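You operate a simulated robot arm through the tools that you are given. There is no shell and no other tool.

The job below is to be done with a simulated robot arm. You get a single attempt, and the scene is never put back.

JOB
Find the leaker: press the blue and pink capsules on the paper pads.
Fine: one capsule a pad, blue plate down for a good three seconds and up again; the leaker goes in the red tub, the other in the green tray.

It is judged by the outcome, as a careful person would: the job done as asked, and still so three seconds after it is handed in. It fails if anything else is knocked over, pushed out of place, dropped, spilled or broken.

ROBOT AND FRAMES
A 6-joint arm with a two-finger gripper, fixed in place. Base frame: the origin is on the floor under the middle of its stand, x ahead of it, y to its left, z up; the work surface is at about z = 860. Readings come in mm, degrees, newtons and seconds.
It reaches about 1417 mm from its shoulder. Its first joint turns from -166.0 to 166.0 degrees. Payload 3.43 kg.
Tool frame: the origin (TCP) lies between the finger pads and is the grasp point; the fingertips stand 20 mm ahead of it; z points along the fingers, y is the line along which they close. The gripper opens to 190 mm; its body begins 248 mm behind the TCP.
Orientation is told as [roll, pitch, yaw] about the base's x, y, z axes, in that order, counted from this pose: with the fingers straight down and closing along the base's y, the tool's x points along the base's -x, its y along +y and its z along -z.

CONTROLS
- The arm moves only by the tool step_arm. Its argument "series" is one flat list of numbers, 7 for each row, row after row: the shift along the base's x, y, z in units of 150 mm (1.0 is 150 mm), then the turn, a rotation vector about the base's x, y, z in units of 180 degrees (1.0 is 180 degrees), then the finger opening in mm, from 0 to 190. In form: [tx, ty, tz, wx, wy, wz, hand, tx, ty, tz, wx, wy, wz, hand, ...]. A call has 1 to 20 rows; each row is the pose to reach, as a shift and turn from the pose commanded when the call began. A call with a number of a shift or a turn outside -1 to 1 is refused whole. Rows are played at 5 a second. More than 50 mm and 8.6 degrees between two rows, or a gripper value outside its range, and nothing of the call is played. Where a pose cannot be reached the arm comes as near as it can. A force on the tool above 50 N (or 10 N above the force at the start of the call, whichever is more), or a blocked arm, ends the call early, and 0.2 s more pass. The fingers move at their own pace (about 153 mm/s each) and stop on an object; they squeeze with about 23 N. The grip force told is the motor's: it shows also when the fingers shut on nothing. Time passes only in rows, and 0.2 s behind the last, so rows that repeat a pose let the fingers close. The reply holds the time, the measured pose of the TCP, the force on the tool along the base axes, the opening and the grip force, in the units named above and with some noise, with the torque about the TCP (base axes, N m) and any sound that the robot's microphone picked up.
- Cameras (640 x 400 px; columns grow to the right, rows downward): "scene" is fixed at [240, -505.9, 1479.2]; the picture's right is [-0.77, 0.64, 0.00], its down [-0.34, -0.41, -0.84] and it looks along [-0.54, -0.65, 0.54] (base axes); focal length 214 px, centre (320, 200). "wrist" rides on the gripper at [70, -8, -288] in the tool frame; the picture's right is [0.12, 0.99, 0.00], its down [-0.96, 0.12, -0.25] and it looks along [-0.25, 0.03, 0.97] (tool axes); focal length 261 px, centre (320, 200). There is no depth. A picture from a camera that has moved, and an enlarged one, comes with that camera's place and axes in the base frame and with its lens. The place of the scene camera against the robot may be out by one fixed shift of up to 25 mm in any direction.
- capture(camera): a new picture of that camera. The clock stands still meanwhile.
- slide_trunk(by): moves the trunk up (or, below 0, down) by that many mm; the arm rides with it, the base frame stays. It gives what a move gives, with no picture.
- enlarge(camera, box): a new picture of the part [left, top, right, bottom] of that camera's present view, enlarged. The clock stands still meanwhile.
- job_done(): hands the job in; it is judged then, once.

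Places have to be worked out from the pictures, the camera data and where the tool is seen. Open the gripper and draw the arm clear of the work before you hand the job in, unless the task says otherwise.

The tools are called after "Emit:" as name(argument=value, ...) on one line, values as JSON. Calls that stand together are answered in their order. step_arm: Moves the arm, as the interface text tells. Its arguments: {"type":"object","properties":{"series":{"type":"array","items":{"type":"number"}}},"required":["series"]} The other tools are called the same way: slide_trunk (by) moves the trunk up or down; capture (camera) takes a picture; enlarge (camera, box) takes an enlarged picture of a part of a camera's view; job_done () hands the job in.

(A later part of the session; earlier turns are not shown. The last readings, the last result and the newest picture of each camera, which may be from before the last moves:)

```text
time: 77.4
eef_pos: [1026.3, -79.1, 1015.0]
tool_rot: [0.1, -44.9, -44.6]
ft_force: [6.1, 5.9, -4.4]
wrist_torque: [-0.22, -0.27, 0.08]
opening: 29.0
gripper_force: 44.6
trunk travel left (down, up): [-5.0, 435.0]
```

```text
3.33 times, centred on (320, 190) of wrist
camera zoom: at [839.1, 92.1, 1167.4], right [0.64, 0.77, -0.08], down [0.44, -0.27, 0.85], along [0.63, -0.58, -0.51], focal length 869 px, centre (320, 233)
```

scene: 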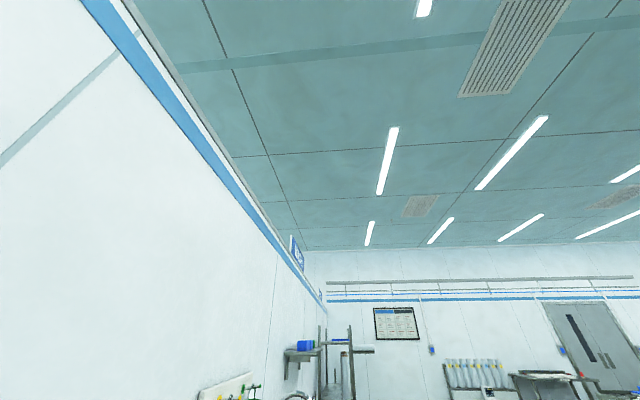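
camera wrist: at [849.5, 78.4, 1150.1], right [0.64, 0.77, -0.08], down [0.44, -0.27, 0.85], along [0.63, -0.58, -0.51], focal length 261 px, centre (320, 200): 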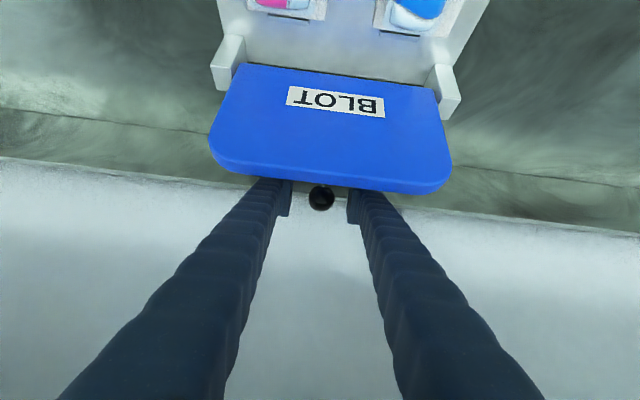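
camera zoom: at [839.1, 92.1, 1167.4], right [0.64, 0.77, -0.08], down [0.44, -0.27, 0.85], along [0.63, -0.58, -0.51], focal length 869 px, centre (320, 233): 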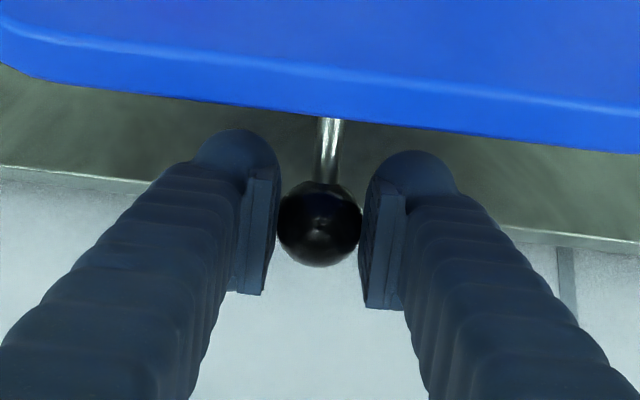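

The ball stays centred between the pads and the plate is following. I continue the arc to 30°.

Emit:
step_arm(series=[-0.0422, 0.0417, 0.0447, 0, 0, 0, 24, -0.0873, 0.0861, 0.0833, 0, 0, 0, 24, -0.1343, 0.1325, 0.1167, 0, 0, 0, 24, -0.1837, 0.1812, 0.144, 0, 0, 0, 24, -0.1837, 0.1812, 0.144, 0, 0, 0, 24])

Emit:
capture(camera="wrist")

Emit:
enlarge(camera="wrist", box=[240, 130, 400, 250])

```text
time: 78.6
eef_pos: [997.4, -51.2, 1037.2]
tool_rot: [0.2, -44.9, -44.7]
ft_force: [0.0, -0.8, 0.0]
wrist_torque: [-0.01, -0.03, 0.02]
opening: 23.9
gripper_force: 0.0
trunk travel left (down, up): [-5.0, 435.0]
```

```text
taken
camera wrist: at [810.3, 119.2, 1190.3], right [0.64, 0.77, -0.08], down [0.44, -0.27, 0.85], along [0.63, -0.58, -0.51], focal length 261 px, centre (320, 200)
```

wrist: 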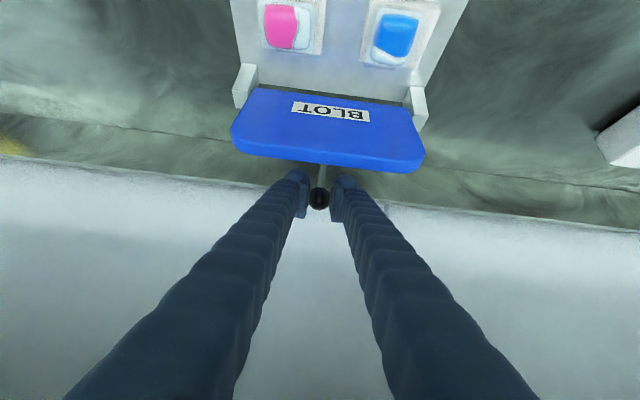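

```text
3.33 times, centred on (320, 190) of wrist
camera zoom: at [810.3, 119.2, 1190.3], right [0.64, 0.77, -0.08], down [0.44, -0.27, 0.85], along [0.63, -0.58, -0.51], focal length 869 px, centre (320, 233)
```

zoom: 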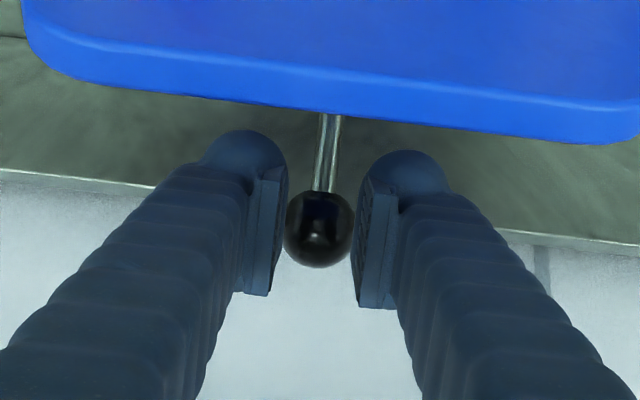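

The ball slipped out of the grip after ~11° (friction only), and the plate stays where it was left. I'll instead push the plate's back face with the two open fingers straddling the rod; first I open to 64 and look.

Emit:
step_arm(series=[0, 0, 0, 0, 0, 0, 40, 0, 0, 0, 0, 0, 0, 64, 0, 0, 0, 0, 0, 0, 64])

Emit:
capture(camera="wrist")

Emit:
enlarge(camera="wrist", box=[220, 60, 420, 220])

```text
time: 79.4
eef_pos: [997.7, -51.6, 1037.4]
tool_rot: [0.3, -44.8, -44.6]
ft_force: [-0.3, 0.7, -0.3]
wrist_torque: [0.01, -0.01, -0.03]
opening: 64.1
gripper_force: 0.0
trunk travel left (down, up): [-5.0, 435.0]
```

```text
taken
camera wrist: at [810.5, 119.1, 1190.2], right [0.64, 0.77, -0.08], down [0.44, -0.27, 0.85], along [0.63, -0.58, -0.51], focal length 261 px, centre (320, 200)
```

wrist: 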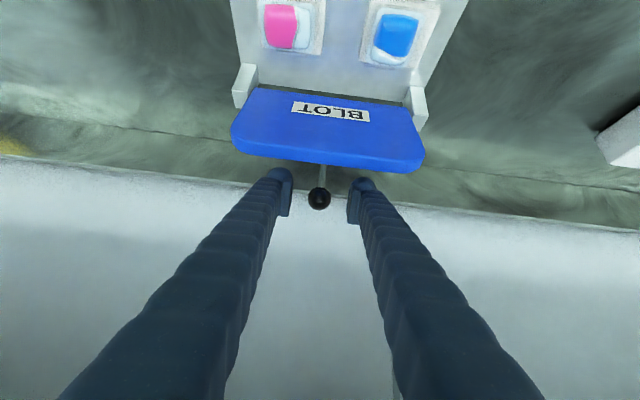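

```text
2.50 times, centred on (320, 140) of wrist
camera zoom: at [810.5, 119.1, 1190.2], right [0.64, 0.77, -0.08], down [0.44, -0.27, 0.85], along [0.63, -0.58, -0.51], focal length 652 px, centre (320, 350)
```

zoom: 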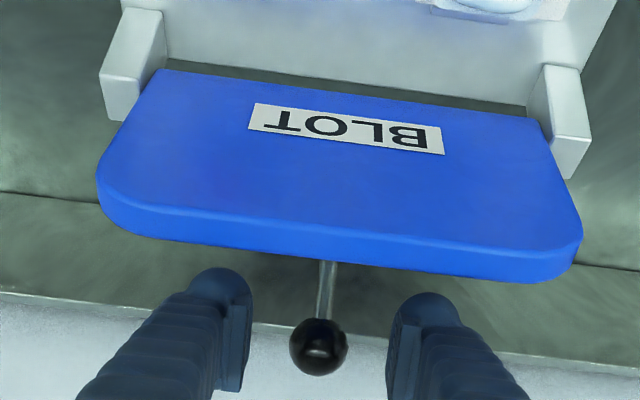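

The plate is tipped ~11° forward, fingers straddle the rod with clear gaps. I push the plate's back top edge forward along its arc to ~30°.

Emit:
step_arm(series=[-0.07, 0.0686, -0.008, 0, 0, 0, 64, -0.1391, 0.1372, -0.0167, 0, 0, 0, 64, -0.1799, 0.1774, -0.0267, 0, 0, 0, 64, -0.2302, 0.227, -0.044, 0, 0, 0, 64, -0.2791, 0.2752, -0.068, 0, 0, 0, 64, -0.3261, 0.3216, -0.098, 0, 0, 0, 64, -0.3261, 0.3216, -0.098, 0, 0, 0, 64])

Emit:
capture(camera="wrist")

```text
time: 81.0
eef_pos: [948.5, -4.1, 1023.2]
tool_rot: [0.1, -44.9, -44.6]
ft_force: [0.1, -0.5, 0.3]
wrist_torque: [0.01, 0.0, 0.01]
opening: 64.0
gripper_force: 0.3
trunk travel left (down, up): [-5.0, 435.0]
```

```text
taken
camera wrist: at [761.7, 167.8, 1176.7], right [0.64, 0.77, -0.08], down [0.44, -0.27, 0.86], along [0.63, -0.58, -0.51], focal length 261 px, centre (320, 200)
```

wrist: 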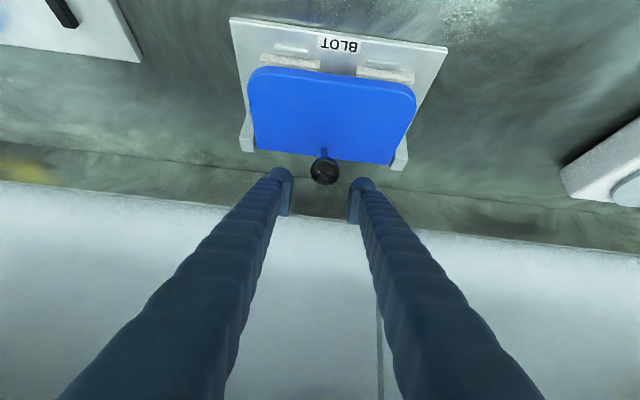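

The plate tipped past balance and came down over the pads by itself. I look closely to see whether it's fully down.

Emit:
enlarge(camera="wrist", box=[220, 10, 460, 190])

```text
2.22 times, centred on (340, 100) of wrist
camera zoom: at [761.7, 167.8, 1176.7], right [0.64, 0.77, -0.08], down [0.44, -0.27, 0.86], along [0.63, -0.58, -0.51], focal length 579 px, centre (276, 422)
```

zoom: 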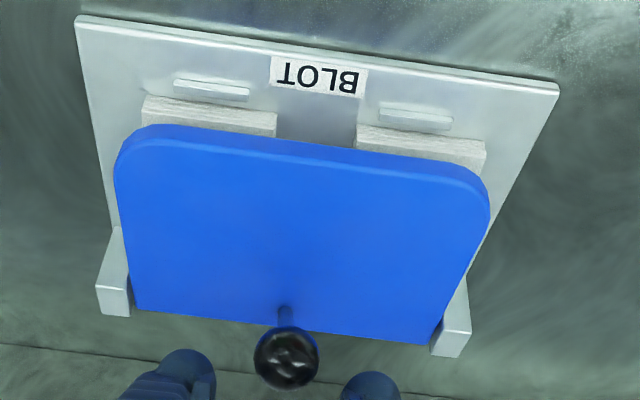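

The plate lies over both capsules. To make sure it's truly down I bring the two fingertips above it, straddling the rod, then press gently and hold.

Emit:
step_arm(series=[-0.095, 0.0935, -0.13, 0, 0, 0, 64, -0.19, 0.187, -0.2667, 0, 0, 0, 64, -0.19, 0.187, -0.35, 0, 0, 0, 64, -0.19, 0.187, -0.35, 0, 0, 0, 64])

Emit:
capture(camera="wrist")

Emit:
enlarge(camera="wrist", box=[220, 60, 460, 240])

```text
time: 82.0
eef_pos: [921.2, 25.6, 970.8]
tool_rot: [0.1, -44.8, -44.7]
ft_force: [0.7, 0.1, -0.7]
wrist_torque: [-0.01, 0.03, -0.01]
opening: 64.1
gripper_force: 0.0
trunk travel left (down, up): [-5.0, 435.0]
```

```text
taken
camera wrist: at [734.3, 196.3, 1124.0], right [0.64, 0.77, -0.08], down [0.44, -0.27, 0.85], along [0.63, -0.58, -0.51], focal length 261 px, centre (320, 200)
```

wrist: 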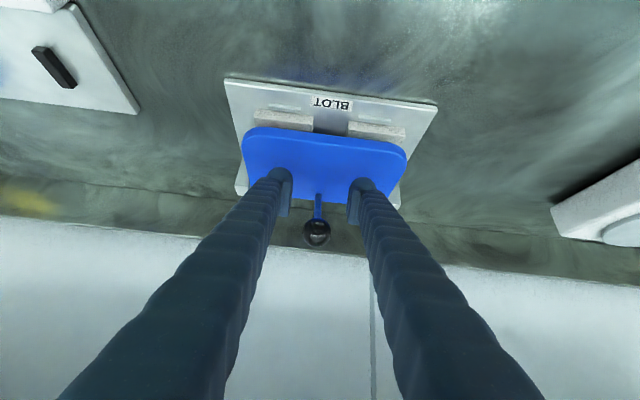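

```text
2.22 times, centred on (340, 150) of wrist
camera zoom: at [734.3, 196.3, 1124.0], right [0.64, 0.77, -0.08], down [0.44, -0.27, 0.85], along [0.63, -0.58, -0.51], focal length 579 px, centre (276, 311)
```

zoom: 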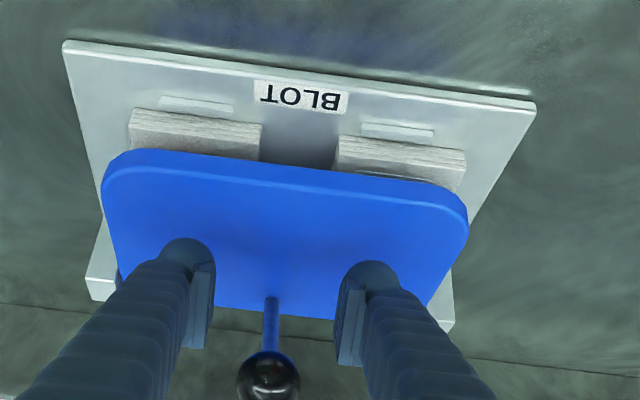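

Triangulating the plate's front and rear top edges gives z≈916 and ≈919, so it's level: fully down. I lower the fingertips onto it (contact expected near TCP z≈943) in small steps.

Emit:
step_arm(series=[0, 0, -0.07, 0, 0, 0, 64, 0, 0, -0.14, 0, 0, 0, 64, 0, 0, -0.16, 0, 0, 0, 64, 0, 0, -0.16, 0, 0, 0, 64])

Emit:
step_arm(series=[0, 0, -0.01, 0, 0, 0, 64, 0, 0, -0.02, 0, 0, 0, 64, 0, 0, -0.02, 0, 0, 0, 64])

```text
time: 83.0
eef_pos: [919.5, 25.3, 950.2]
tool_rot: [0.4, -45.2, -44.7]
ft_force: [2.4, -0.7, 15.6]
wrist_torque: [-0.29, 0.32, 0.17]
opening: 64.3
gripper_force: 0.0
trunk travel left (down, up): [-5.0, 435.0]
```

```text
time: 83.8
eef_pos: [918.9, 25.0, 948.6]
tool_rot: [0.4, -45.2, -44.8]
ft_force: [7.7, 1.5, 39.5]
wrist_torque: [-0.71, 0.74, -0.01]
opening: 64.0
gripper_force: 0.2
trunk travel left (down, up): [-5.0, 435.0]
```

Firm contact: the plate is down with no further travel. I ease to ~15 N and hold it down for over four seconds.

Emit:
step_arm(series=[0, 0, 0.02, 0, 0, 0, 64, 0, 0, 0.02, 0, 0, 0, 64, 0, 0, 0.02, 0, 0, 0, 64, 0, 0, 0.02, 0, 0, 0, 64, 0, 0, 0.02, 0, 0, 0, 64, 0, 0, 0.02, 0, 0, 0, 64, 0, 0, 0.02, 0, 0, 0, 64, 0, 0, 0.02, 0, 0, 0, 64, 0, 0, 0.02, 0, 0, 0, 64, 0, 0, 0.02, 0, 0, 0, 64, 0, 0, 0.02, 0, 0, 0, 64, 0, 0, 0.02, 0, 0, 0, 64, 0, 0, 0.02, 0, 0, 0, 64, 0, 0, 0.02, 0, 0, 0, 64, 0, 0, 0.02, 0, 0, 0, 64, 0, 0, 0.02, 0, 0, 0, 64, 0, 0, 0.02, 0, 0, 0, 64, 0, 0, 0.02, 0, 0, 0, 64, 0, 0, 0.02, 0, 0, 0, 64, 0, 0, 0.02, 0, 0, 0, 64])

Emit:
capture(camera="wrist")

```text
time: 88.0
eef_pos: [919.9, 25.3, 948.2]
tool_rot: [0.3, -44.9, -44.6]
ft_force: [8.5, -0.1, 30.5]
wrist_torque: [-0.48, 0.38, 0.02]
opening: 62.8
gripper_force: 0.2
trunk travel left (down, up): [-5.0, 435.0]
```

```text
taken
camera wrist: at [731.8, 195.9, 1101.3], right [0.64, 0.77, -0.08], down [0.44, -0.27, 0.86], along [0.63, -0.58, -0.51], focal length 261 px, centre (320, 200)
```

wrist: 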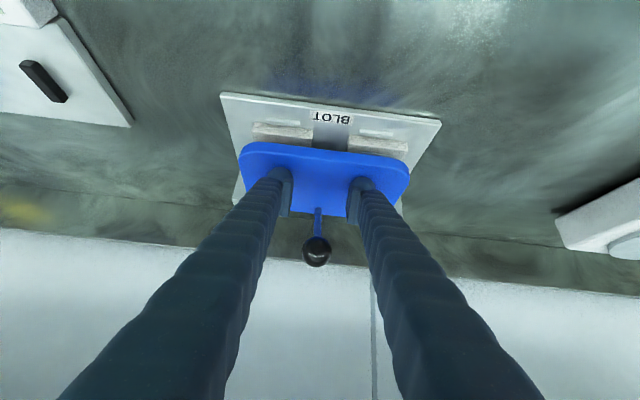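

Held 4.2 s at ~30 N. Next I must lift the plate again; friction on the ball is poor, so I'll hook under the ball around the rod. First I measure the ball precisely.

Emit:
enlarge(camera="wrist", box=[260, 180, 380, 280])

Emit:
step_arm(series=[-0.05, 0.05, 0.1, 0, 0, 0, 64, -0.15, 0.15, 0.3, 0, 0, 0, 64, -0.25, 0.25, 0.5, 0, 0, 0, 64, -0.35, 0.35, 0.7, 0, 0, 0, 64, -0.45, 0.45, 0.9, 0, 0, 0, 64, -0.5, 0.5, 1.0, 0, 0, 0, 64, -0.5, 0.5, 1.0, 0, 0, 0, 64])

Emit:
capture(camera="wrist")

Emit:
enlarge(camera="wrist", box=[240, 60, 400, 180])

```text
4.00 times, centred on (320, 230) of wrist
camera zoom: at [731.8, 195.9, 1101.3], right [0.64, 0.77, -0.08], down [0.44, -0.27, 0.86], along [0.63, -0.58, -0.51], focal length 1043 px, centre (320, 80)
```

zoom: 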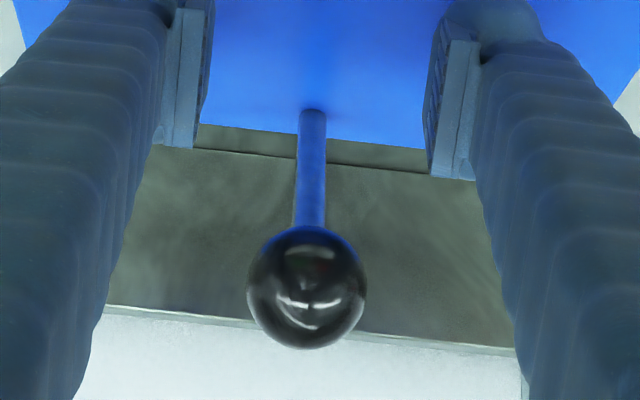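

```text
time: 89.6
eef_pos: [844.5, 98.9, 1098.0]
tool_rot: [0.1, -44.9, -44.5]
ft_force: [-0.1, -0.1, -0.2]
wrist_torque: [0.02, 0.02, -0.03]
opening: 64.1
gripper_force: 0.0
trunk travel left (down, up): [-5.0, 435.0]
```

```text
taken
camera wrist: at [657.5, 270.2, 1249.9], right [0.64, 0.77, -0.08], down [0.44, -0.27, 0.85], along [0.63, -0.58, -0.51], focal length 261 px, centre (320, 200)
```

wrist: 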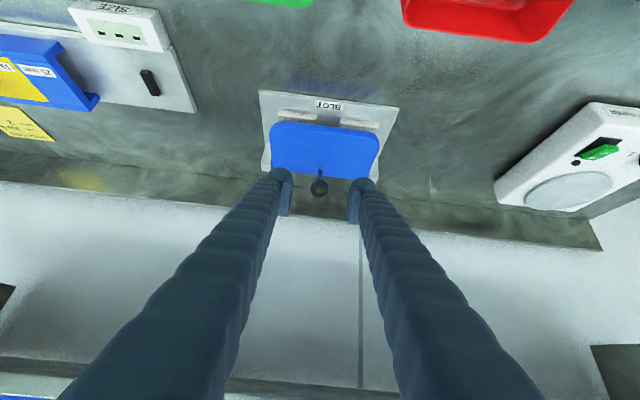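

```text
3.33 times, centred on (320, 120) of wrist
camera zoom: at [657.5, 270.2, 1249.9], right [0.64, 0.77, -0.08], down [0.44, -0.27, 0.85], along [0.63, -0.58, -0.51], focal length 869 px, centre (320, 467)
```

zoom: 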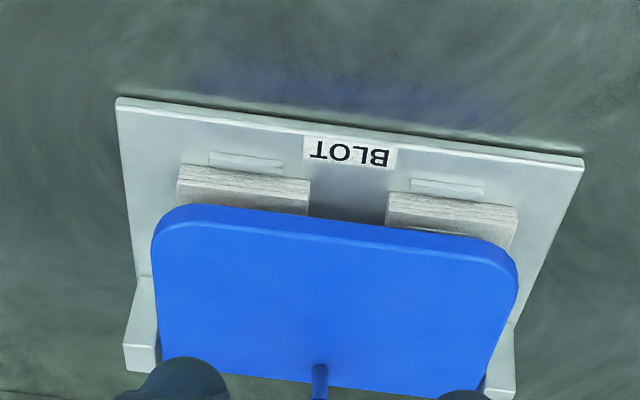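

I've worked out the lever: the rod runs radially from the hinge (about n=720, z=917) to the ball at (n≈648, z≈1007), opening by ~83°. I'll close the fingers, tilt to 38°, slip the fingertip under the rod-side of the ball and push it back along its arc.

Emit:
step_arm(series=[0, 0, 0, 0.0273, 0.0277, 0, 30, 0, 0, 0, 0.0273, 0.0277, 0, 0, 0, 0, 0, 0.0273, 0.0277, 0, 0])

Emit:
capture(camera="wrist")

Emit:
enlarge(camera="wrist", box=[240, 100, 400, 220])

```text
time: 90.4
eef_pos: [845.0, 99.6, 1097.0]
tool_rot: [0.2, -37.9, -44.6]
ft_force: [-0.3, -0.7, -0.3]
wrist_torque: [0.07, -0.02, 0.03]
opening: 0.2
gripper_force: 23.3
trunk travel left (down, up): [-5.0, 435.0]
```

```text
taken
camera wrist: at [672.4, 255.5, 1280.1], right [0.63, 0.77, -0.07], down [0.51, -0.34, 0.79], along [0.58, -0.53, -0.61], focal length 261 px, centre (320, 200)
```

wrist: 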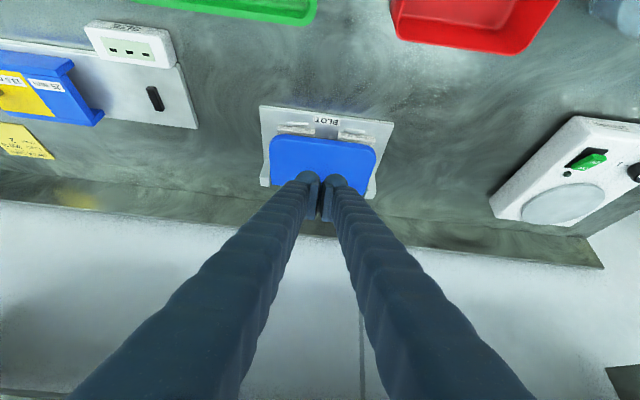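

```text
3.33 times, centred on (320, 160) of wrist
camera zoom: at [672.4, 255.5, 1280.1], right [0.63, 0.77, -0.07], down [0.51, -0.34, 0.79], along [0.58, -0.53, -0.61], focal length 869 px, centre (320, 333)
```

zoom: 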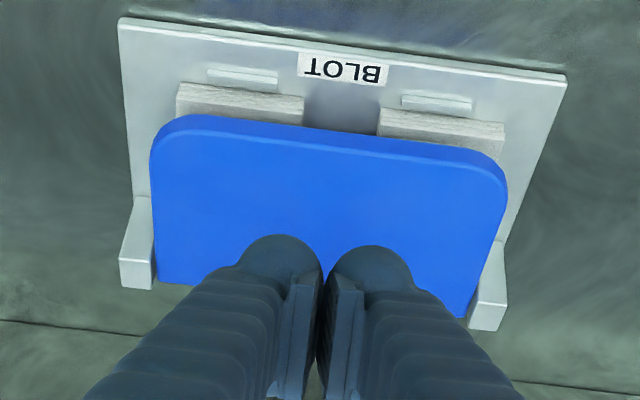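

Fingers are closed and tilted 38°. I slide the fingertip in under the ball with ~14 mm clearance, tip pointing toward the hinge.

Emit:
step_arm(series=[0.0855, -0.0937, -0.21, 0, 0, 0, 0, 0.1696, -0.186, -0.42, 0, 0, 0, 0, 0.2574, -0.2726, -0.5767, 0, 0, 0, 0, 0.3452, -0.3592, -0.7347, 0, 0, 0, 0, 0.3452, -0.3592, -0.7347, 0, 0, 0, 0])

Emit:
capture(camera="wrist")

Emit:
enlarge(camera="wrist", box=[240, 130, 400, 250])

```text
time: 91.6
eef_pos: [897.4, 45.5, 988.8]
tool_rot: [0.2, -37.9, -44.5]
ft_force: [0.5, -0.8, 0.0]
wrist_torque: [0.01, 0.0, -0.07]
opening: 0.0
gripper_force: 22.1
trunk travel left (down, up): [-5.0, 435.0]
```

```text
taken
camera wrist: at [725.5, 201.4, 1170.0], right [0.63, 0.77, -0.07], down [0.51, -0.34, 0.79], along [0.58, -0.53, -0.61], focal length 261 px, centre (320, 200)
```

wrist: 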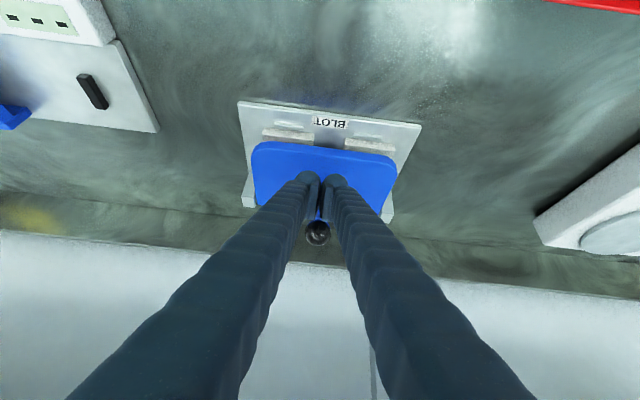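

```text
3.33 times, centred on (320, 190) of wrist
camera zoom: at [725.5, 201.4, 1170.0], right [0.63, 0.77, -0.07], down [0.51, -0.34, 0.79], along [0.58, -0.53, -0.61], focal length 869 px, centre (320, 233)
```

zoom: 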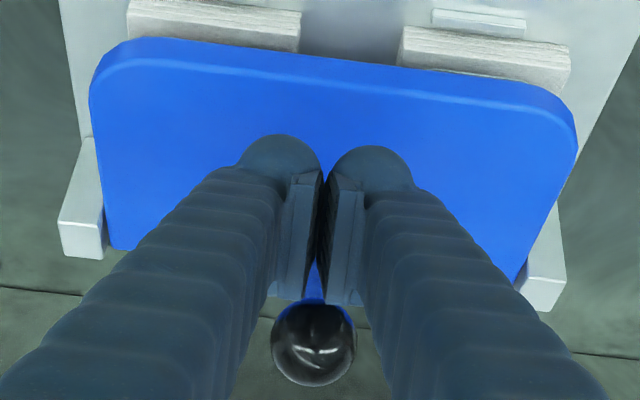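

The ball sits just above the finger's back side, ~12 mm away, as planned. I push up-and-back along the arc for the first ~10° and check forces.

Emit:
step_arm(series=[0.0446, -0.044, 0.0573, 0, 0, 0, 0, 0.076, -0.0749, 0.11, 0, 0, 0, 0, 0.1092, -0.1077, 0.16, 0, 0, 0, 0, 0.1092, -0.1077, 0.16, 0, 0, 0, 0])

Emit:
enlarge(camera="wrist", box=[220, 110, 420, 270])

```text
time: 92.6
eef_pos: [913.0, 28.3, 1011.6]
tool_rot: [0.1, -38.0, -44.5]
ft_force: [-0.9, 1.4, -1.1]
wrist_torque: [0.02, 0.01, 0.01]
opening: 0.1
gripper_force: 22.5
trunk travel left (down, up): [-5.0, 435.0]
```

```text
2.50 times, centred on (320, 190) of wrist
camera zoom: at [741.5, 184.9, 1193.8], right [0.63, 0.77, -0.07], down [0.51, -0.34, 0.79], along [0.58, -0.53, -0.61], focal length 652 px, centre (320, 225)
```

zoom: 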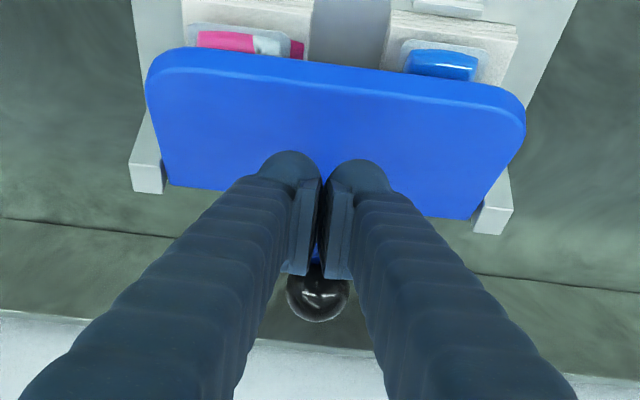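

It works: the plate is rising with only ~2 N. I continue along the arc to ~40°.

Emit:
step_arm(series=[0.038, -0.0374, 0.0447, 0, 0, 0, 0, 0.076, -0.0749, 0.0833, 0, 0, 0, 0, 0.1163, -0.1147, 0.1167, 0, 0, 0, 0, 0.1581, -0.1559, 0.1447, 0, 0, 0, 0, 0.2017, -0.1989, 0.1673, 0, 0, 0, 0, 0.2454, -0.242, 0.184, 0, 0, 0, 0, 0.2454, -0.242, 0.184, 0, 0, 0, 0])

Emit:
enlarge(camera="wrist", box=[200, 60, 440, 260])

```text
time: 94.2
eef_pos: [951.8, -6.5, 1037.8]
tool_rot: [0.2, -37.9, -44.6]
ft_force: [0.4, 2.8, -0.1]
wrist_torque: [0.02, 0.0, -0.02]
opening: 0.1
gripper_force: 23.6
trunk travel left (down, up): [-5.0, 435.0]
```

```text
2.00 times, centred on (320, 160) of wrist
camera zoom: at [777.5, 150.5, 1220.6], right [0.63, 0.77, -0.07], down [0.51, -0.34, 0.79], along [0.58, -0.53, -0.61], focal length 521 px, centre (320, 280)
```

zoom: 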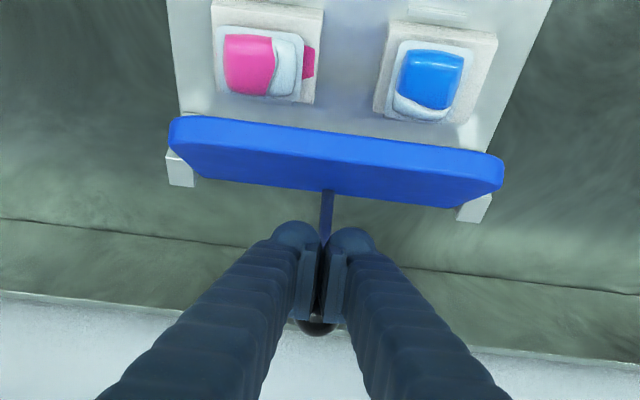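

The plate is half up, and a pink stain shows on the pad beside the pink capsule: pink looks like the leaker. I continue pushing the ball back to ~80°.

Emit:
step_arm(series=[0.0517, -0.051, 0.008, 0, 0, 0, 0, 0.104, -0.1025, 0.0107, 0, 0, 0, 0, 0.1557, -0.1535, 0.008, 0, 0, 0, 0, 0.207, -0.2041, -0.002, 0, 0, 0, 0, 0.207, -0.2041, -0.002, 0, 0, 0, 0])

Emit:
enlarge(camera="wrist", box=[200, 60, 440, 260])

```text
time: 95.4
eef_pos: [981.0, -36.7, 1038.2]
tool_rot: [0.1, -37.9, -44.6]
ft_force: [-0.8, -0.1, 0.4]
wrist_torque: [0.03, 0.01, -0.01]
opening: 0.0
gripper_force: 23.4
trunk travel left (down, up): [-5.0, 435.0]
```

```text
2.00 times, centred on (320, 160) of wrist
camera zoom: at [808.8, 118.9, 1220.8], right [0.63, 0.77, -0.07], down [0.51, -0.34, 0.79], along [0.58, -0.53, -0.61], focal length 521 px, centre (320, 280)
```

zoom: 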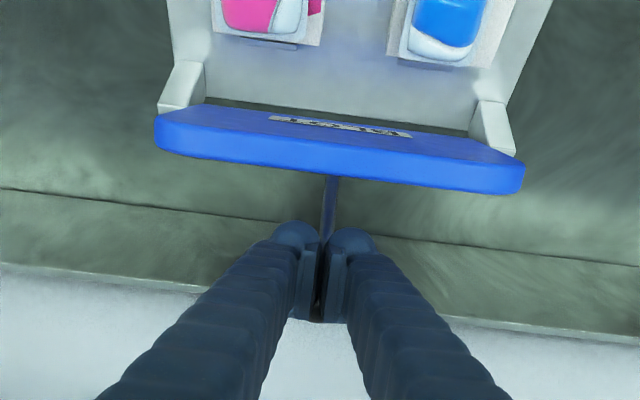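

Nearly there; I push on to ~80° so it rests in its open position.

Emit:
step_arm(series=[0.0498, -0.0492, -0.014, 0, 0, 0, 0, 0.0983, -0.0969, -0.0353, 0, 0, 0, 0, 0.1457, -0.1437, -0.0607, 0, 0, 0, 0, 0.1899, -0.1872, -0.0927, 0, 0, 0, 0, 0.1899, -0.1872, -0.0927, 0, 0, 0, 0])

Emit:
enlarge(camera="wrist", box=[200, 60, 440, 260])

```text
time: 96.6
eef_pos: [1009.9, -65.6, 1024.3]
tool_rot: [0.1, -37.8, -44.6]
ft_force: [0.4, 0.3, 0.0]
wrist_torque: [0.0, 0.04, 0.0]
opening: 0.1
gripper_force: 22.5
trunk travel left (down, up): [-5.0, 435.0]
```

```text
2.00 times, centred on (320, 160) of wrist
camera zoom: at [837.8, 91.0, 1206.3], right [0.63, 0.77, -0.07], down [0.51, -0.34, 0.79], along [0.58, -0.53, -0.61], focal length 521 px, centre (320, 280)
```

zoom: 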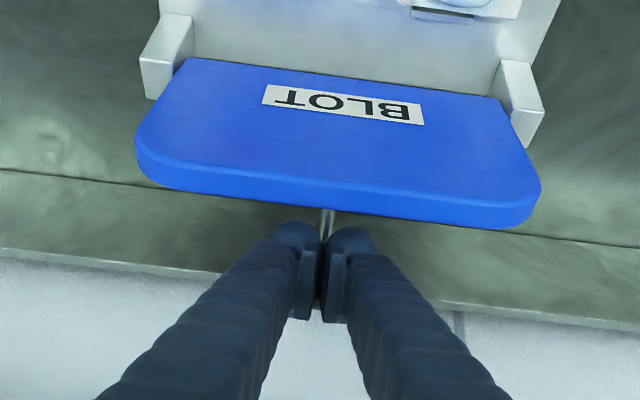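

The plate has gone back to its open stop (no force on the tool). I withdraw along the tool axis and check that it stays up.

Emit:
step_arm(series=[-0.11, 0.108, 0.197, 0, 0, 0, 0, -0.22, 0.216, 0.394, 0, 0, 0, 0, -0.33, 0.324, 0.59, 0, 0, 0, 0, -0.4367, 0.4307, 0.7867, 0, 0, 0, 0, -0.65, 0.64, 0.7867, 0, 0, 0, 0, -0.85, 0.84, 0.7867, 0, 0, 0, 0, -0.85, 0.84, 0.7867, 0, 0, 0, 60])

Emit:
capture(camera="wrist")

Emit:
enlarge(camera="wrist", box=[240, 60, 440, 220])

```text
time: 98.2
eef_pos: [880.8, 61.8, 1141.2]
tool_rot: [0.1, -38.1, -44.6]
ft_force: [-0.1, 0.2, -1.1]
wrist_torque: [-0.08, -0.05, -0.04]
opening: 59.8
gripper_force: 0.0
trunk travel left (down, up): [-5.0, 435.0]
```

```text
taken
camera wrist: at [708.8, 217.9, 1323.5], right [0.63, 0.77, -0.07], down [0.51, -0.34, 0.79], along [0.58, -0.53, -0.61], focal length 261 px, centre (320, 200)
```

wrist: 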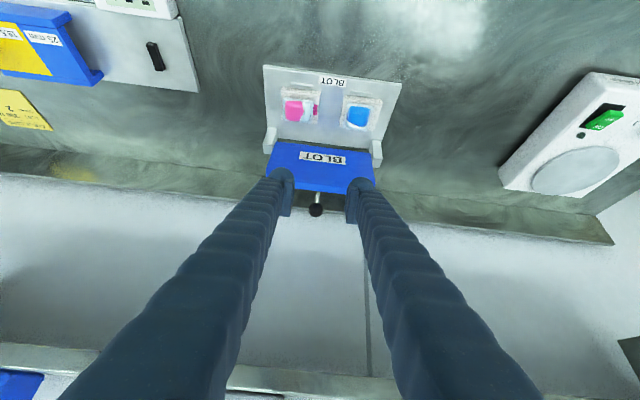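

```text
2.50 times, centred on (340, 140) of wrist
camera zoom: at [708.8, 217.9, 1323.5], right [0.63, 0.77, -0.07], down [0.51, -0.34, 0.79], along [0.58, -0.53, -0.61], focal length 652 px, centre (270, 350)
```

zoom: 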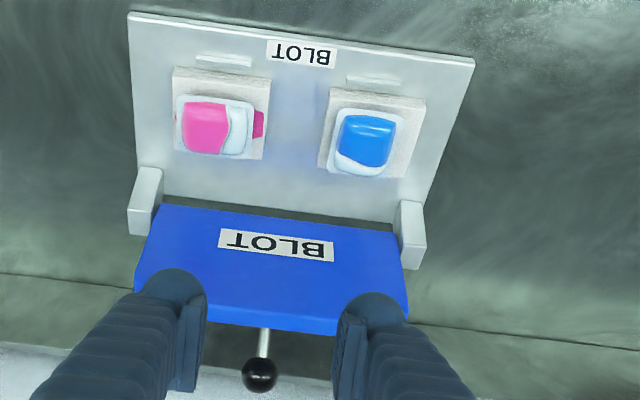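

The plate is up and stays. The stain beside pink is clear; I now level the tool to 12° tilt and come over pad 1 to inspect both pads closely and pick up pink.

Emit:
step_arm(series=[0, -0.1, -0.15, 0.0254, 0.0257, 0, 70, 0, -0.2, -0.3, 0.0507, 0.0514, 0, 70, 0.01, -0.35, -0.45, 0.0761, 0.0771, 0, 70, 0.012, -0.503, -0.6, 0.1014, 0.1028, 0, 70, 0.012, -0.503, -0.8, 0.1014, 0.1028, 0, 70, 0.012, -0.503, -0.8, 0.1014, 0.1028, 0, 70])

Emit:
capture(camera="wrist")

Emit:
enlarge(camera="wrist", box=[250, 110, 430, 230])

```text
time: 99.6
eef_pos: [882.5, -13.5, 1023.1]
tool_rot: [0.2, -11.9, -44.6]
ft_force: [-0.1, -0.2, 0.3]
wrist_torque: [0.03, -0.04, 0.03]
opening: 69.8
gripper_force: 0.1
trunk travel left (down, up): [-5.0, 435.0]
```

```text
taken
camera wrist: at [784.4, 68.9, 1288.3], right [0.61, 0.79, -0.02], down [0.71, -0.54, 0.44], along [0.34, -0.29, -0.9], focal length 261 px, centre (320, 200)
```

wrist: 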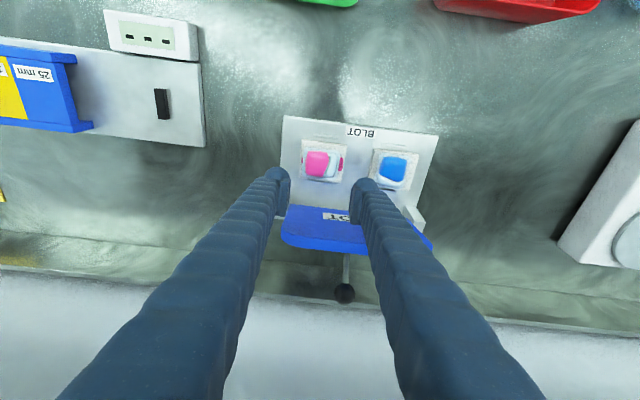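

```text
3.33 times, centred on (340, 170) of wrist
camera zoom: at [784.4, 68.9, 1288.3], right [0.61, 0.79, -0.02], down [0.71, -0.54, 0.44], along [0.34, -0.29, -0.9], focal length 869 px, centre (253, 300)
```

zoom: 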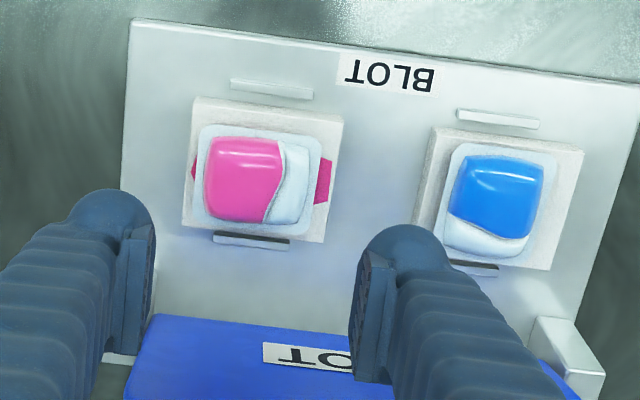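

Pink's pad is stained on both sides of the capsule; blue's pad looks clean around it. I descend over pink to grip it (target TCP z≈909).

Emit:
step_arm(series=[-0.001, -0.022, -0.2, 0, 0, 0, 70, -0.001, -0.022, -0.4, 0, 0, 0, 70, -0.001, -0.022, -0.6, 0, 0, 0, 70, -0.001, -0.022, -0.67, 0, 0, 0, 70, -0.001, -0.022, -0.67, 0, 0, 0, 70])

Emit:
enlarge(camera="wrist", box=[240, 120, 400, 240])

```text
time: 100.8
eef_pos: [883.6, -19.0, 921.5]
tool_rot: [0.2, -12.0, -44.7]
ft_force: [-0.1, -0.6, 0.4]
wrist_torque: [0.0, -0.05, -0.02]
opening: 69.7
gripper_force: 0.0
trunk travel left (down, up): [-5.0, 435.0]
```

```text
3.33 times, centred on (320, 180) of wrist
camera zoom: at [785.5, 65.1, 1187.1], right [0.61, 0.79, -0.02], down [0.71, -0.54, 0.44], along [0.34, -0.29, -0.9], focal length 869 px, centre (320, 267)
```

zoom: 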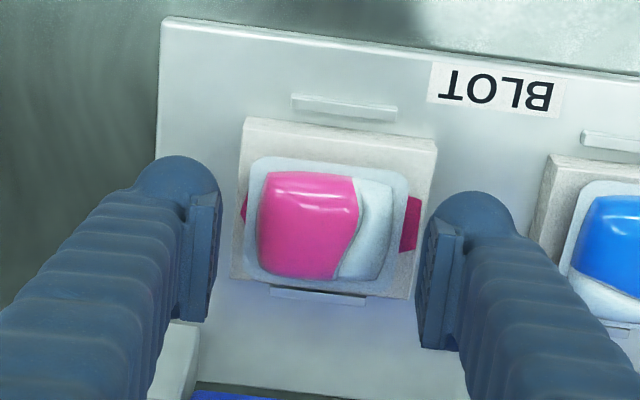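

Centred. I lower to z≈909 and close on pink.

Emit:
step_arm(series=[0, 0, -0.04, 0, 0, 0, 70, 0, 0, -0.08, 0, 0, 0, 70, 0, 0, -0.08, 0, 0, 0, 60, 0, 0, -0.08, 0, 0, 0, 52, 0, 0, -0.08, 0, 0, 0, 46, 0, 0, -0.08, 0, 0, 0, 42, 0, 0, -0.08, 0, 0, 0, 42])

Emit:
enlarge(camera="wrist", box=[240, 120, 400, 240])

```text
time: 102.4
eef_pos: [884.5, -18.5, 910.7]
tool_rot: [0.1, -11.9, -44.6]
ft_force: [-0.5, 0.2, 0.6]
wrist_torque: [-0.01, 0.01, 0.03]
opening: 48.0
gripper_force: 23.2
trunk travel left (down, up): [-5.0, 435.0]
```

```text
3.33 times, centred on (320, 180) of wrist
camera zoom: at [785.4, 65.4, 1175.5], right [0.61, 0.79, -0.02], down [0.71, -0.54, 0.44], along [0.34, -0.29, -0.9], focal length 869 px, centre (320, 267)
```

zoom: 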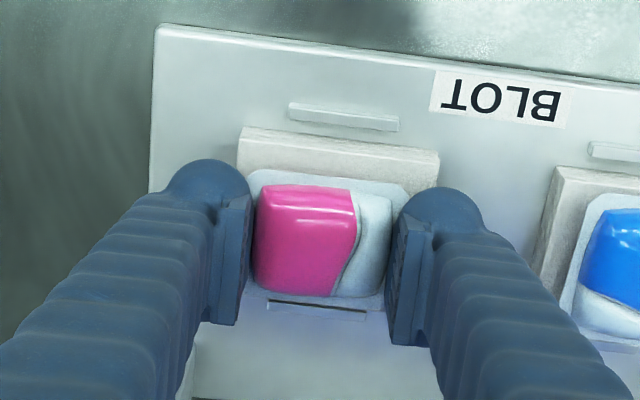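

Pink is gripped (48 mm, 23 N). I lift it straight up.

Emit:
step_arm(series=[0, 0, 0.03, 0, 0, 0, 42, 0, 0, 0.15, 0, 0, 0, 42, 0, 0, 0.35, 0, 0, 0, 42, 0, 0, 0.55, 0, 0, 0, 42, 0, 0, 0.75, 0, 0, 0, 42, 0, 0, 0.75, 0, 0, 0, 42])

Emit:
capture(camera="wrist")

Emit:
enlarge(camera="wrist", box=[240, 110, 420, 230])

```text
time: 103.8
eef_pos: [884.6, -19.8, 1022.9]
tool_rot: [0.1, -12.0, -44.6]
ft_force: [0.2, 0.0, -0.5]
wrist_torque: [-0.01, -0.03, -0.03]
opening: 48.5
gripper_force: 23.1
trunk travel left (down, up): [-5.0, 435.0]
```

```text
taken
camera wrist: at [786.0, 64.0, 1288.7], right [0.61, 0.79, -0.02], down [0.71, -0.54, 0.44], along [0.34, -0.29, -0.9], focal length 261 px, centre (320, 200)
```

wrist: 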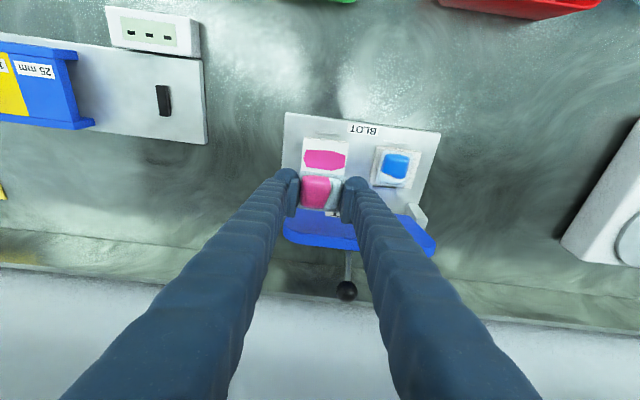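

```text
3.33 times, centred on (330, 170) of wrist
camera zoom: at [786.0, 64.0, 1288.7], right [0.61, 0.79, -0.02], down [0.71, -0.54, 0.44], along [0.34, -0.29, -0.9], focal length 869 px, centre (287, 300)
```

zoom: 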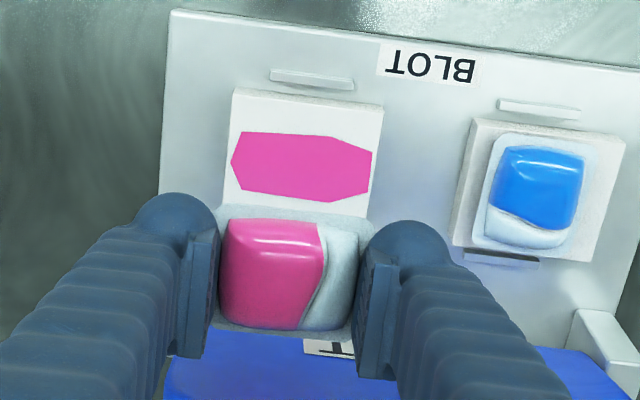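

A large pink stain on pad 1: pink is the leaker. I carry it up and over to the red tub, levelling the tool on the way.

Emit:
step_arm(series=[-0.06, 0.12, 0.15, 0, 0, 0, 42, -0.12, 0.3, 0.3, 0, 0, 0, 42, -0.2, 0.5, 0.45, 0.0156, 0.0158, 0, 42, -0.28, 0.7, 0.5, 0.0312, 0.0316, 0, 42, -0.35, 0.9, 0.5, 0.0468, 0.0475, 0, 42, -0.4, 0.99, 0.5, 0.0468, 0.0475, 0, 42])

Emit:
step_arm(series=[0, 0.25, 0, 0, 0, 0, 42, 0, 0.5, 0, 0, 0, 0, 42, 0, 0.75, 0, 0, 0, 0, 42, 0, 0.98, 0, 0, 0, 0, 42, 0, 0.98, 0, 0, 0, 0, 42])

Emit:
capture(camera="wrist")

```text
time: 105.2
eef_pos: [824.8, 131.5, 1097.4]
tool_rot: [0.1, 0.1, -44.6]
ft_force: [0.3, 0.1, -0.2]
wrist_torque: [0.0, 0.04, 0.02]
opening: 48.4
gripper_force: 23.1
trunk travel left (down, up): [-5.0, 435.0]
```

```text
time: 106.4
eef_pos: [824.0, 277.1, 1095.0]
tool_rot: [0.1, 0.0, -44.6]
ft_force: [-0.7, -0.1, -0.5]
wrist_torque: [-0.08, 0.01, -0.05]
opening: 48.2
gripper_force: 23.0
trunk travel left (down, up): [-5.0, 435.0]
```

```text
taken
camera wrist: at [767.4, 320.8, 1383.3], right [0.61, 0.79, 0.0], down [0.77, -0.59, 0.25], along [0.2, -0.15, -0.97], focal length 261 px, centre (320, 200)
```

wrist: 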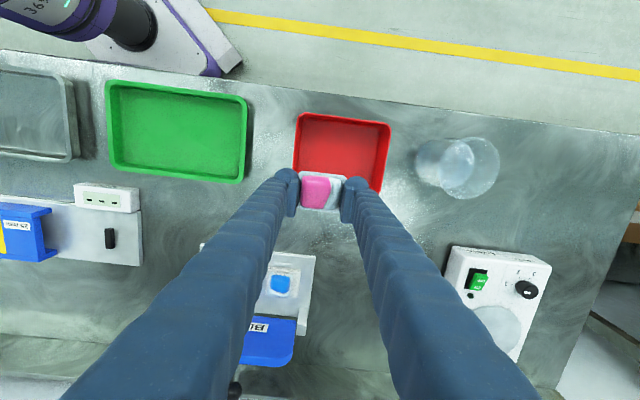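

The tub centre is near (816,334). I move over it and lower to z≈1010 for a look.

Emit:
step_arm(series=[-0.02, 0.19, -0.1, 0, 0, 0, 42, -0.05, 0.38, -0.3, 0, 0, 0, 42, -0.05, 0.38, -0.5, 0, 0, 0, 42, -0.05, 0.38, -0.5, 0, 0, 0, 42])

Emit:
capture(camera="wrist")

Emit:
enlarge(camera="wrist", box=[220, 110, 420, 270])

```text
time: 107.4
eef_pos: [818.8, 333.1, 1022.3]
tool_rot: [0.1, 0.0, -44.7]
ft_force: [0.3, -0.4, -0.3]
wrist_torque: [0.0, 0.03, -0.02]
opening: 48.3
gripper_force: 22.8
trunk travel left (down, up): [-5.0, 435.0]
```

```text
taken
camera wrist: at [761.4, 375.9, 1309.1], right [0.61, 0.79, 0.0], down [0.77, -0.59, 0.25], along [0.2, -0.15, -0.97], focal length 261 px, centre (320, 200)
```

wrist: 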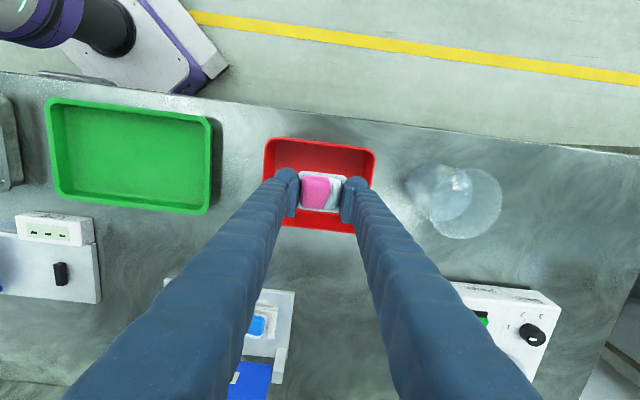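

```text
2.50 times, centred on (320, 190) of wrist
camera zoom: at [761.4, 375.9, 1309.1], right [0.61, 0.79, 0.0], down [0.77, -0.59, 0.25], along [0.2, -0.15, -0.97], focal length 652 px, centre (320, 225)
```

zoom: 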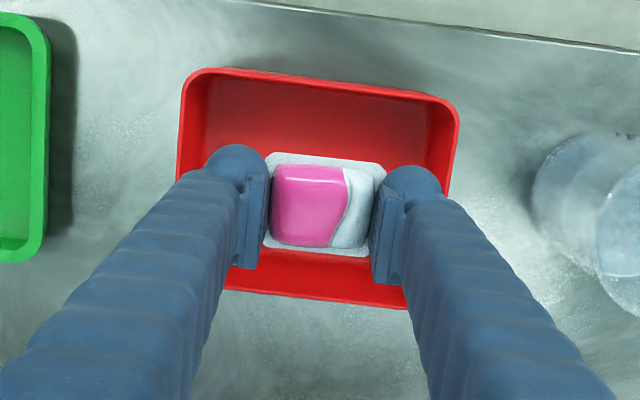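

The tub mouth is ~165×135 mm. I shift 7 mm to centre and lower pink inside to z≈895, watching the force.

Emit:
step_arm(series=[0.026, -0.04, -0.2, 0, 0, 0, 42, 0.026, -0.04, -0.4, 0, 0, 0, 42, 0.026, -0.04, -0.6, 0, 0, 0, 42, 0.026, -0.04, -0.75, 0, 0, 0, 42, 0.026, -0.04, -0.85, 0, 0, 0, 42, 0.026, -0.04, -0.85, 0, 0, 0, 42])

Emit:
enlarge(camera="wrist", box=[200, 90, 440, 270])

```text
time: 108.8
eef_pos: [820.3, 327.0, 895.6]
tool_rot: [0.0, -0.1, -44.6]
ft_force: [-0.4, 0.7, 0.4]
wrist_torque: [0.01, 0.04, -0.02]
opening: 48.3
gripper_force: 23.2
trunk travel left (down, up): [-5.0, 435.0]
```

```text
2.22 times, centred on (320, 180) of wrist
camera zoom: at [764.1, 371.5, 1182.1], right [0.61, 0.79, 0.0], down [0.77, -0.59, 0.25], along [0.2, -0.15, -0.97], focal length 579 px, centre (320, 244)
```

zoom: 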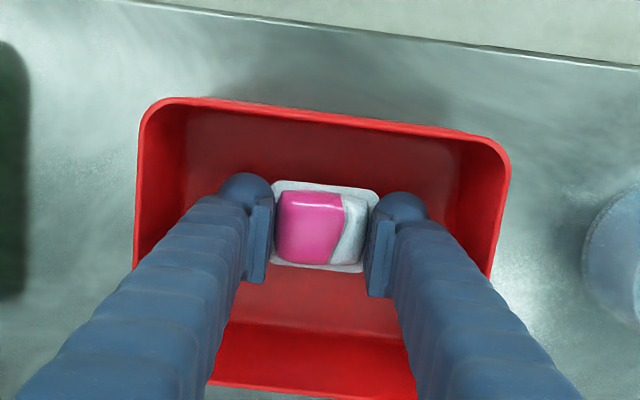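

There's ample room inside. I lower 7 mm more and release pink.

Emit:
step_arm(series=[0, 0, -0.025, 0, 0, 0, 42, 0, 0, -0.047, 0, 0, 0, 42, 0, 0, -0.047, 0, 0, 0, 42])

Emit:
step_arm(series=[0, 0, 0, 0, 0, 0, 48, 0, 0, 0, 0, 0, 0, 52, 0, 0, 0, 0, 0, 0, 58, 0, 0, 0, 0, 0, 0, 64, 0, 0, 0, 0, 0, 0, 64])

Emit:
enlarge(camera="wrist", box=[200, 90, 440, 270])

```text
time: 109.6
eef_pos: [820.7, 328.5, 889.0]
tool_rot: [0.2, 0.1, -44.5]
ft_force: [1.4, 0.0, 13.8]
wrist_torque: [-0.09, -0.05, 0.0]
opening: 48.3
gripper_force: 23.0
trunk travel left (down, up): [-5.0, 435.0]
```

```text
time: 110.8
eef_pos: [821.0, 329.5, 888.5]
tool_rot: [0.1, 0.0, -44.6]
ft_force: [-0.4, 0.5, -0.4]
wrist_torque: [0.02, 0.02, 0.01]
opening: 64.0
gripper_force: 0.2
trunk travel left (down, up): [-5.0, 435.0]
```

```text
2.22 times, centred on (320, 180) of wrist
camera zoom: at [764.1, 370.7, 1174.3], right [0.61, 0.79, 0.0], down [0.77, -0.59, 0.25], along [0.2, -0.15, -0.97], focal length 579 px, centre (320, 244)
```

zoom: 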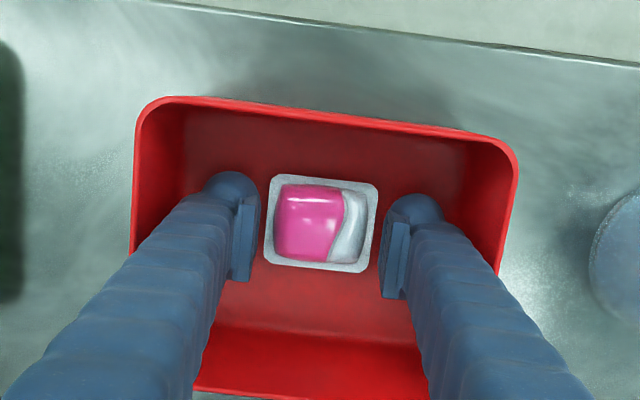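

Pink lies flat in the red tub. I lift straight out and head back for blue on pad 2.

Emit:
step_arm(series=[0, 0, 0.2, 0, 0, 0, 64, 0, 0, 0.45, 0, 0, 0, 64, 0, 0, 0.7, 0, 0, 0, 64, 0, 0, 0.97, 0, 0, 0, 64])

Emit:
step_arm(series=[0.05, -0.2, 0.2, 0, 0, 0, 64, 0.1, -0.45, 0.3, 0, 0, 0, 64, 0.2, -0.7, 0.3, -0.0156, -0.0158, 0, 64, 0.3, -0.9, 0.3, -0.0312, -0.0316, 0, 64, 0.4, -0.99, 0.3, -0.0468, -0.0475, 0, 64, 0.4, -0.99, 0.3, -0.0468, -0.0475, 0, 64])

Emit:
capture(camera="wrist")

```text
time: 111.8
eef_pos: [820.1, 328.9, 1033.5]
tool_rot: [0.1, 0.1, -44.5]
ft_force: [-0.1, 0.5, 0.5]
wrist_torque: [-0.01, 0.0, 0.01]
opening: 64.1
gripper_force: 0.1
trunk travel left (down, up): [-5.0, 435.0]
```

```text
time: 113.2
eef_pos: [877.8, 180.1, 1077.5]
tool_rot: [0.1, -12.1, -44.6]
ft_force: [0.6, 0.3, -0.6]
wrist_torque: [-0.01, 0.0, -0.01]
opening: 63.8
gripper_force: 0.1
trunk travel left (down, up): [-5.0, 435.0]
```

```text
taken
camera wrist: at [781.0, 264.3, 1344.0], right [0.61, 0.79, -0.02], down [0.71, -0.54, 0.44], along [0.34, -0.29, -0.9], focal length 261 px, centre (320, 200)
```

wrist: 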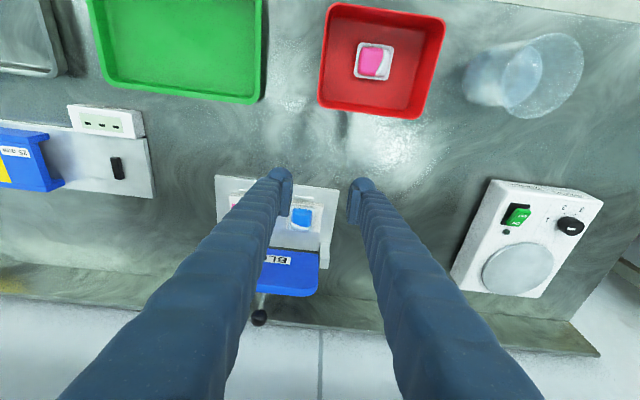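

Pink is visible in the tub. I move in over blue on pad 2 (≈(966,66)), coming down to z≈975.

Emit:
step_arm(series=[0.14, -0.19, -0.1, 0, 0, 0, 64, 0.28, -0.38, -0.25, 0, 0, 0, 64, 0.42, -0.57, -0.4, 0, 0, 0, 64, 0.56, -0.756, -0.55, 0, 0, 0, 64, 0.56, -0.756, -0.68, 0, 0, 0, 64, 0.56, -0.756, -0.68, 0, 0, 0, 64])

Emit:
enlarge(camera="wrist", box=[220, 110, 420, 270])

```text
time: 114.6
eef_pos: [966.2, 67.0, 976.6]
tool_rot: [0.2, -12.0, -44.6]
ft_force: [0.4, -0.5, 0.0]
wrist_torque: [0.01, -0.04, 0.05]
opening: 64.0
gripper_force: 0.1
trunk travel left (down, up): [-5.0, 435.0]
```

```text
2.50 times, centred on (320, 190) of wrist
camera zoom: at [868.0, 150.9, 1241.7], right [0.61, 0.79, -0.02], down [0.71, -0.54, 0.44], along [0.34, -0.29, -0.9], focal length 652 px, centre (320, 225)
```

zoom: 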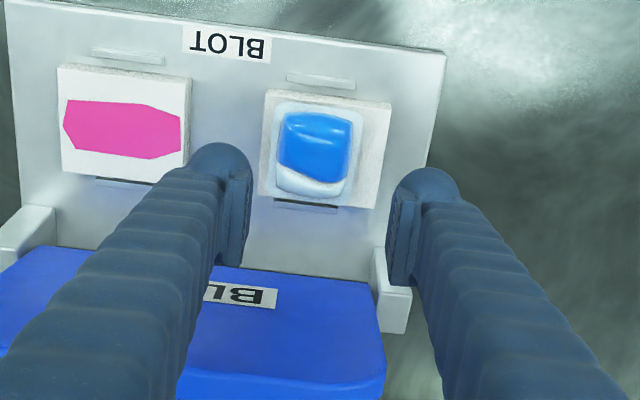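

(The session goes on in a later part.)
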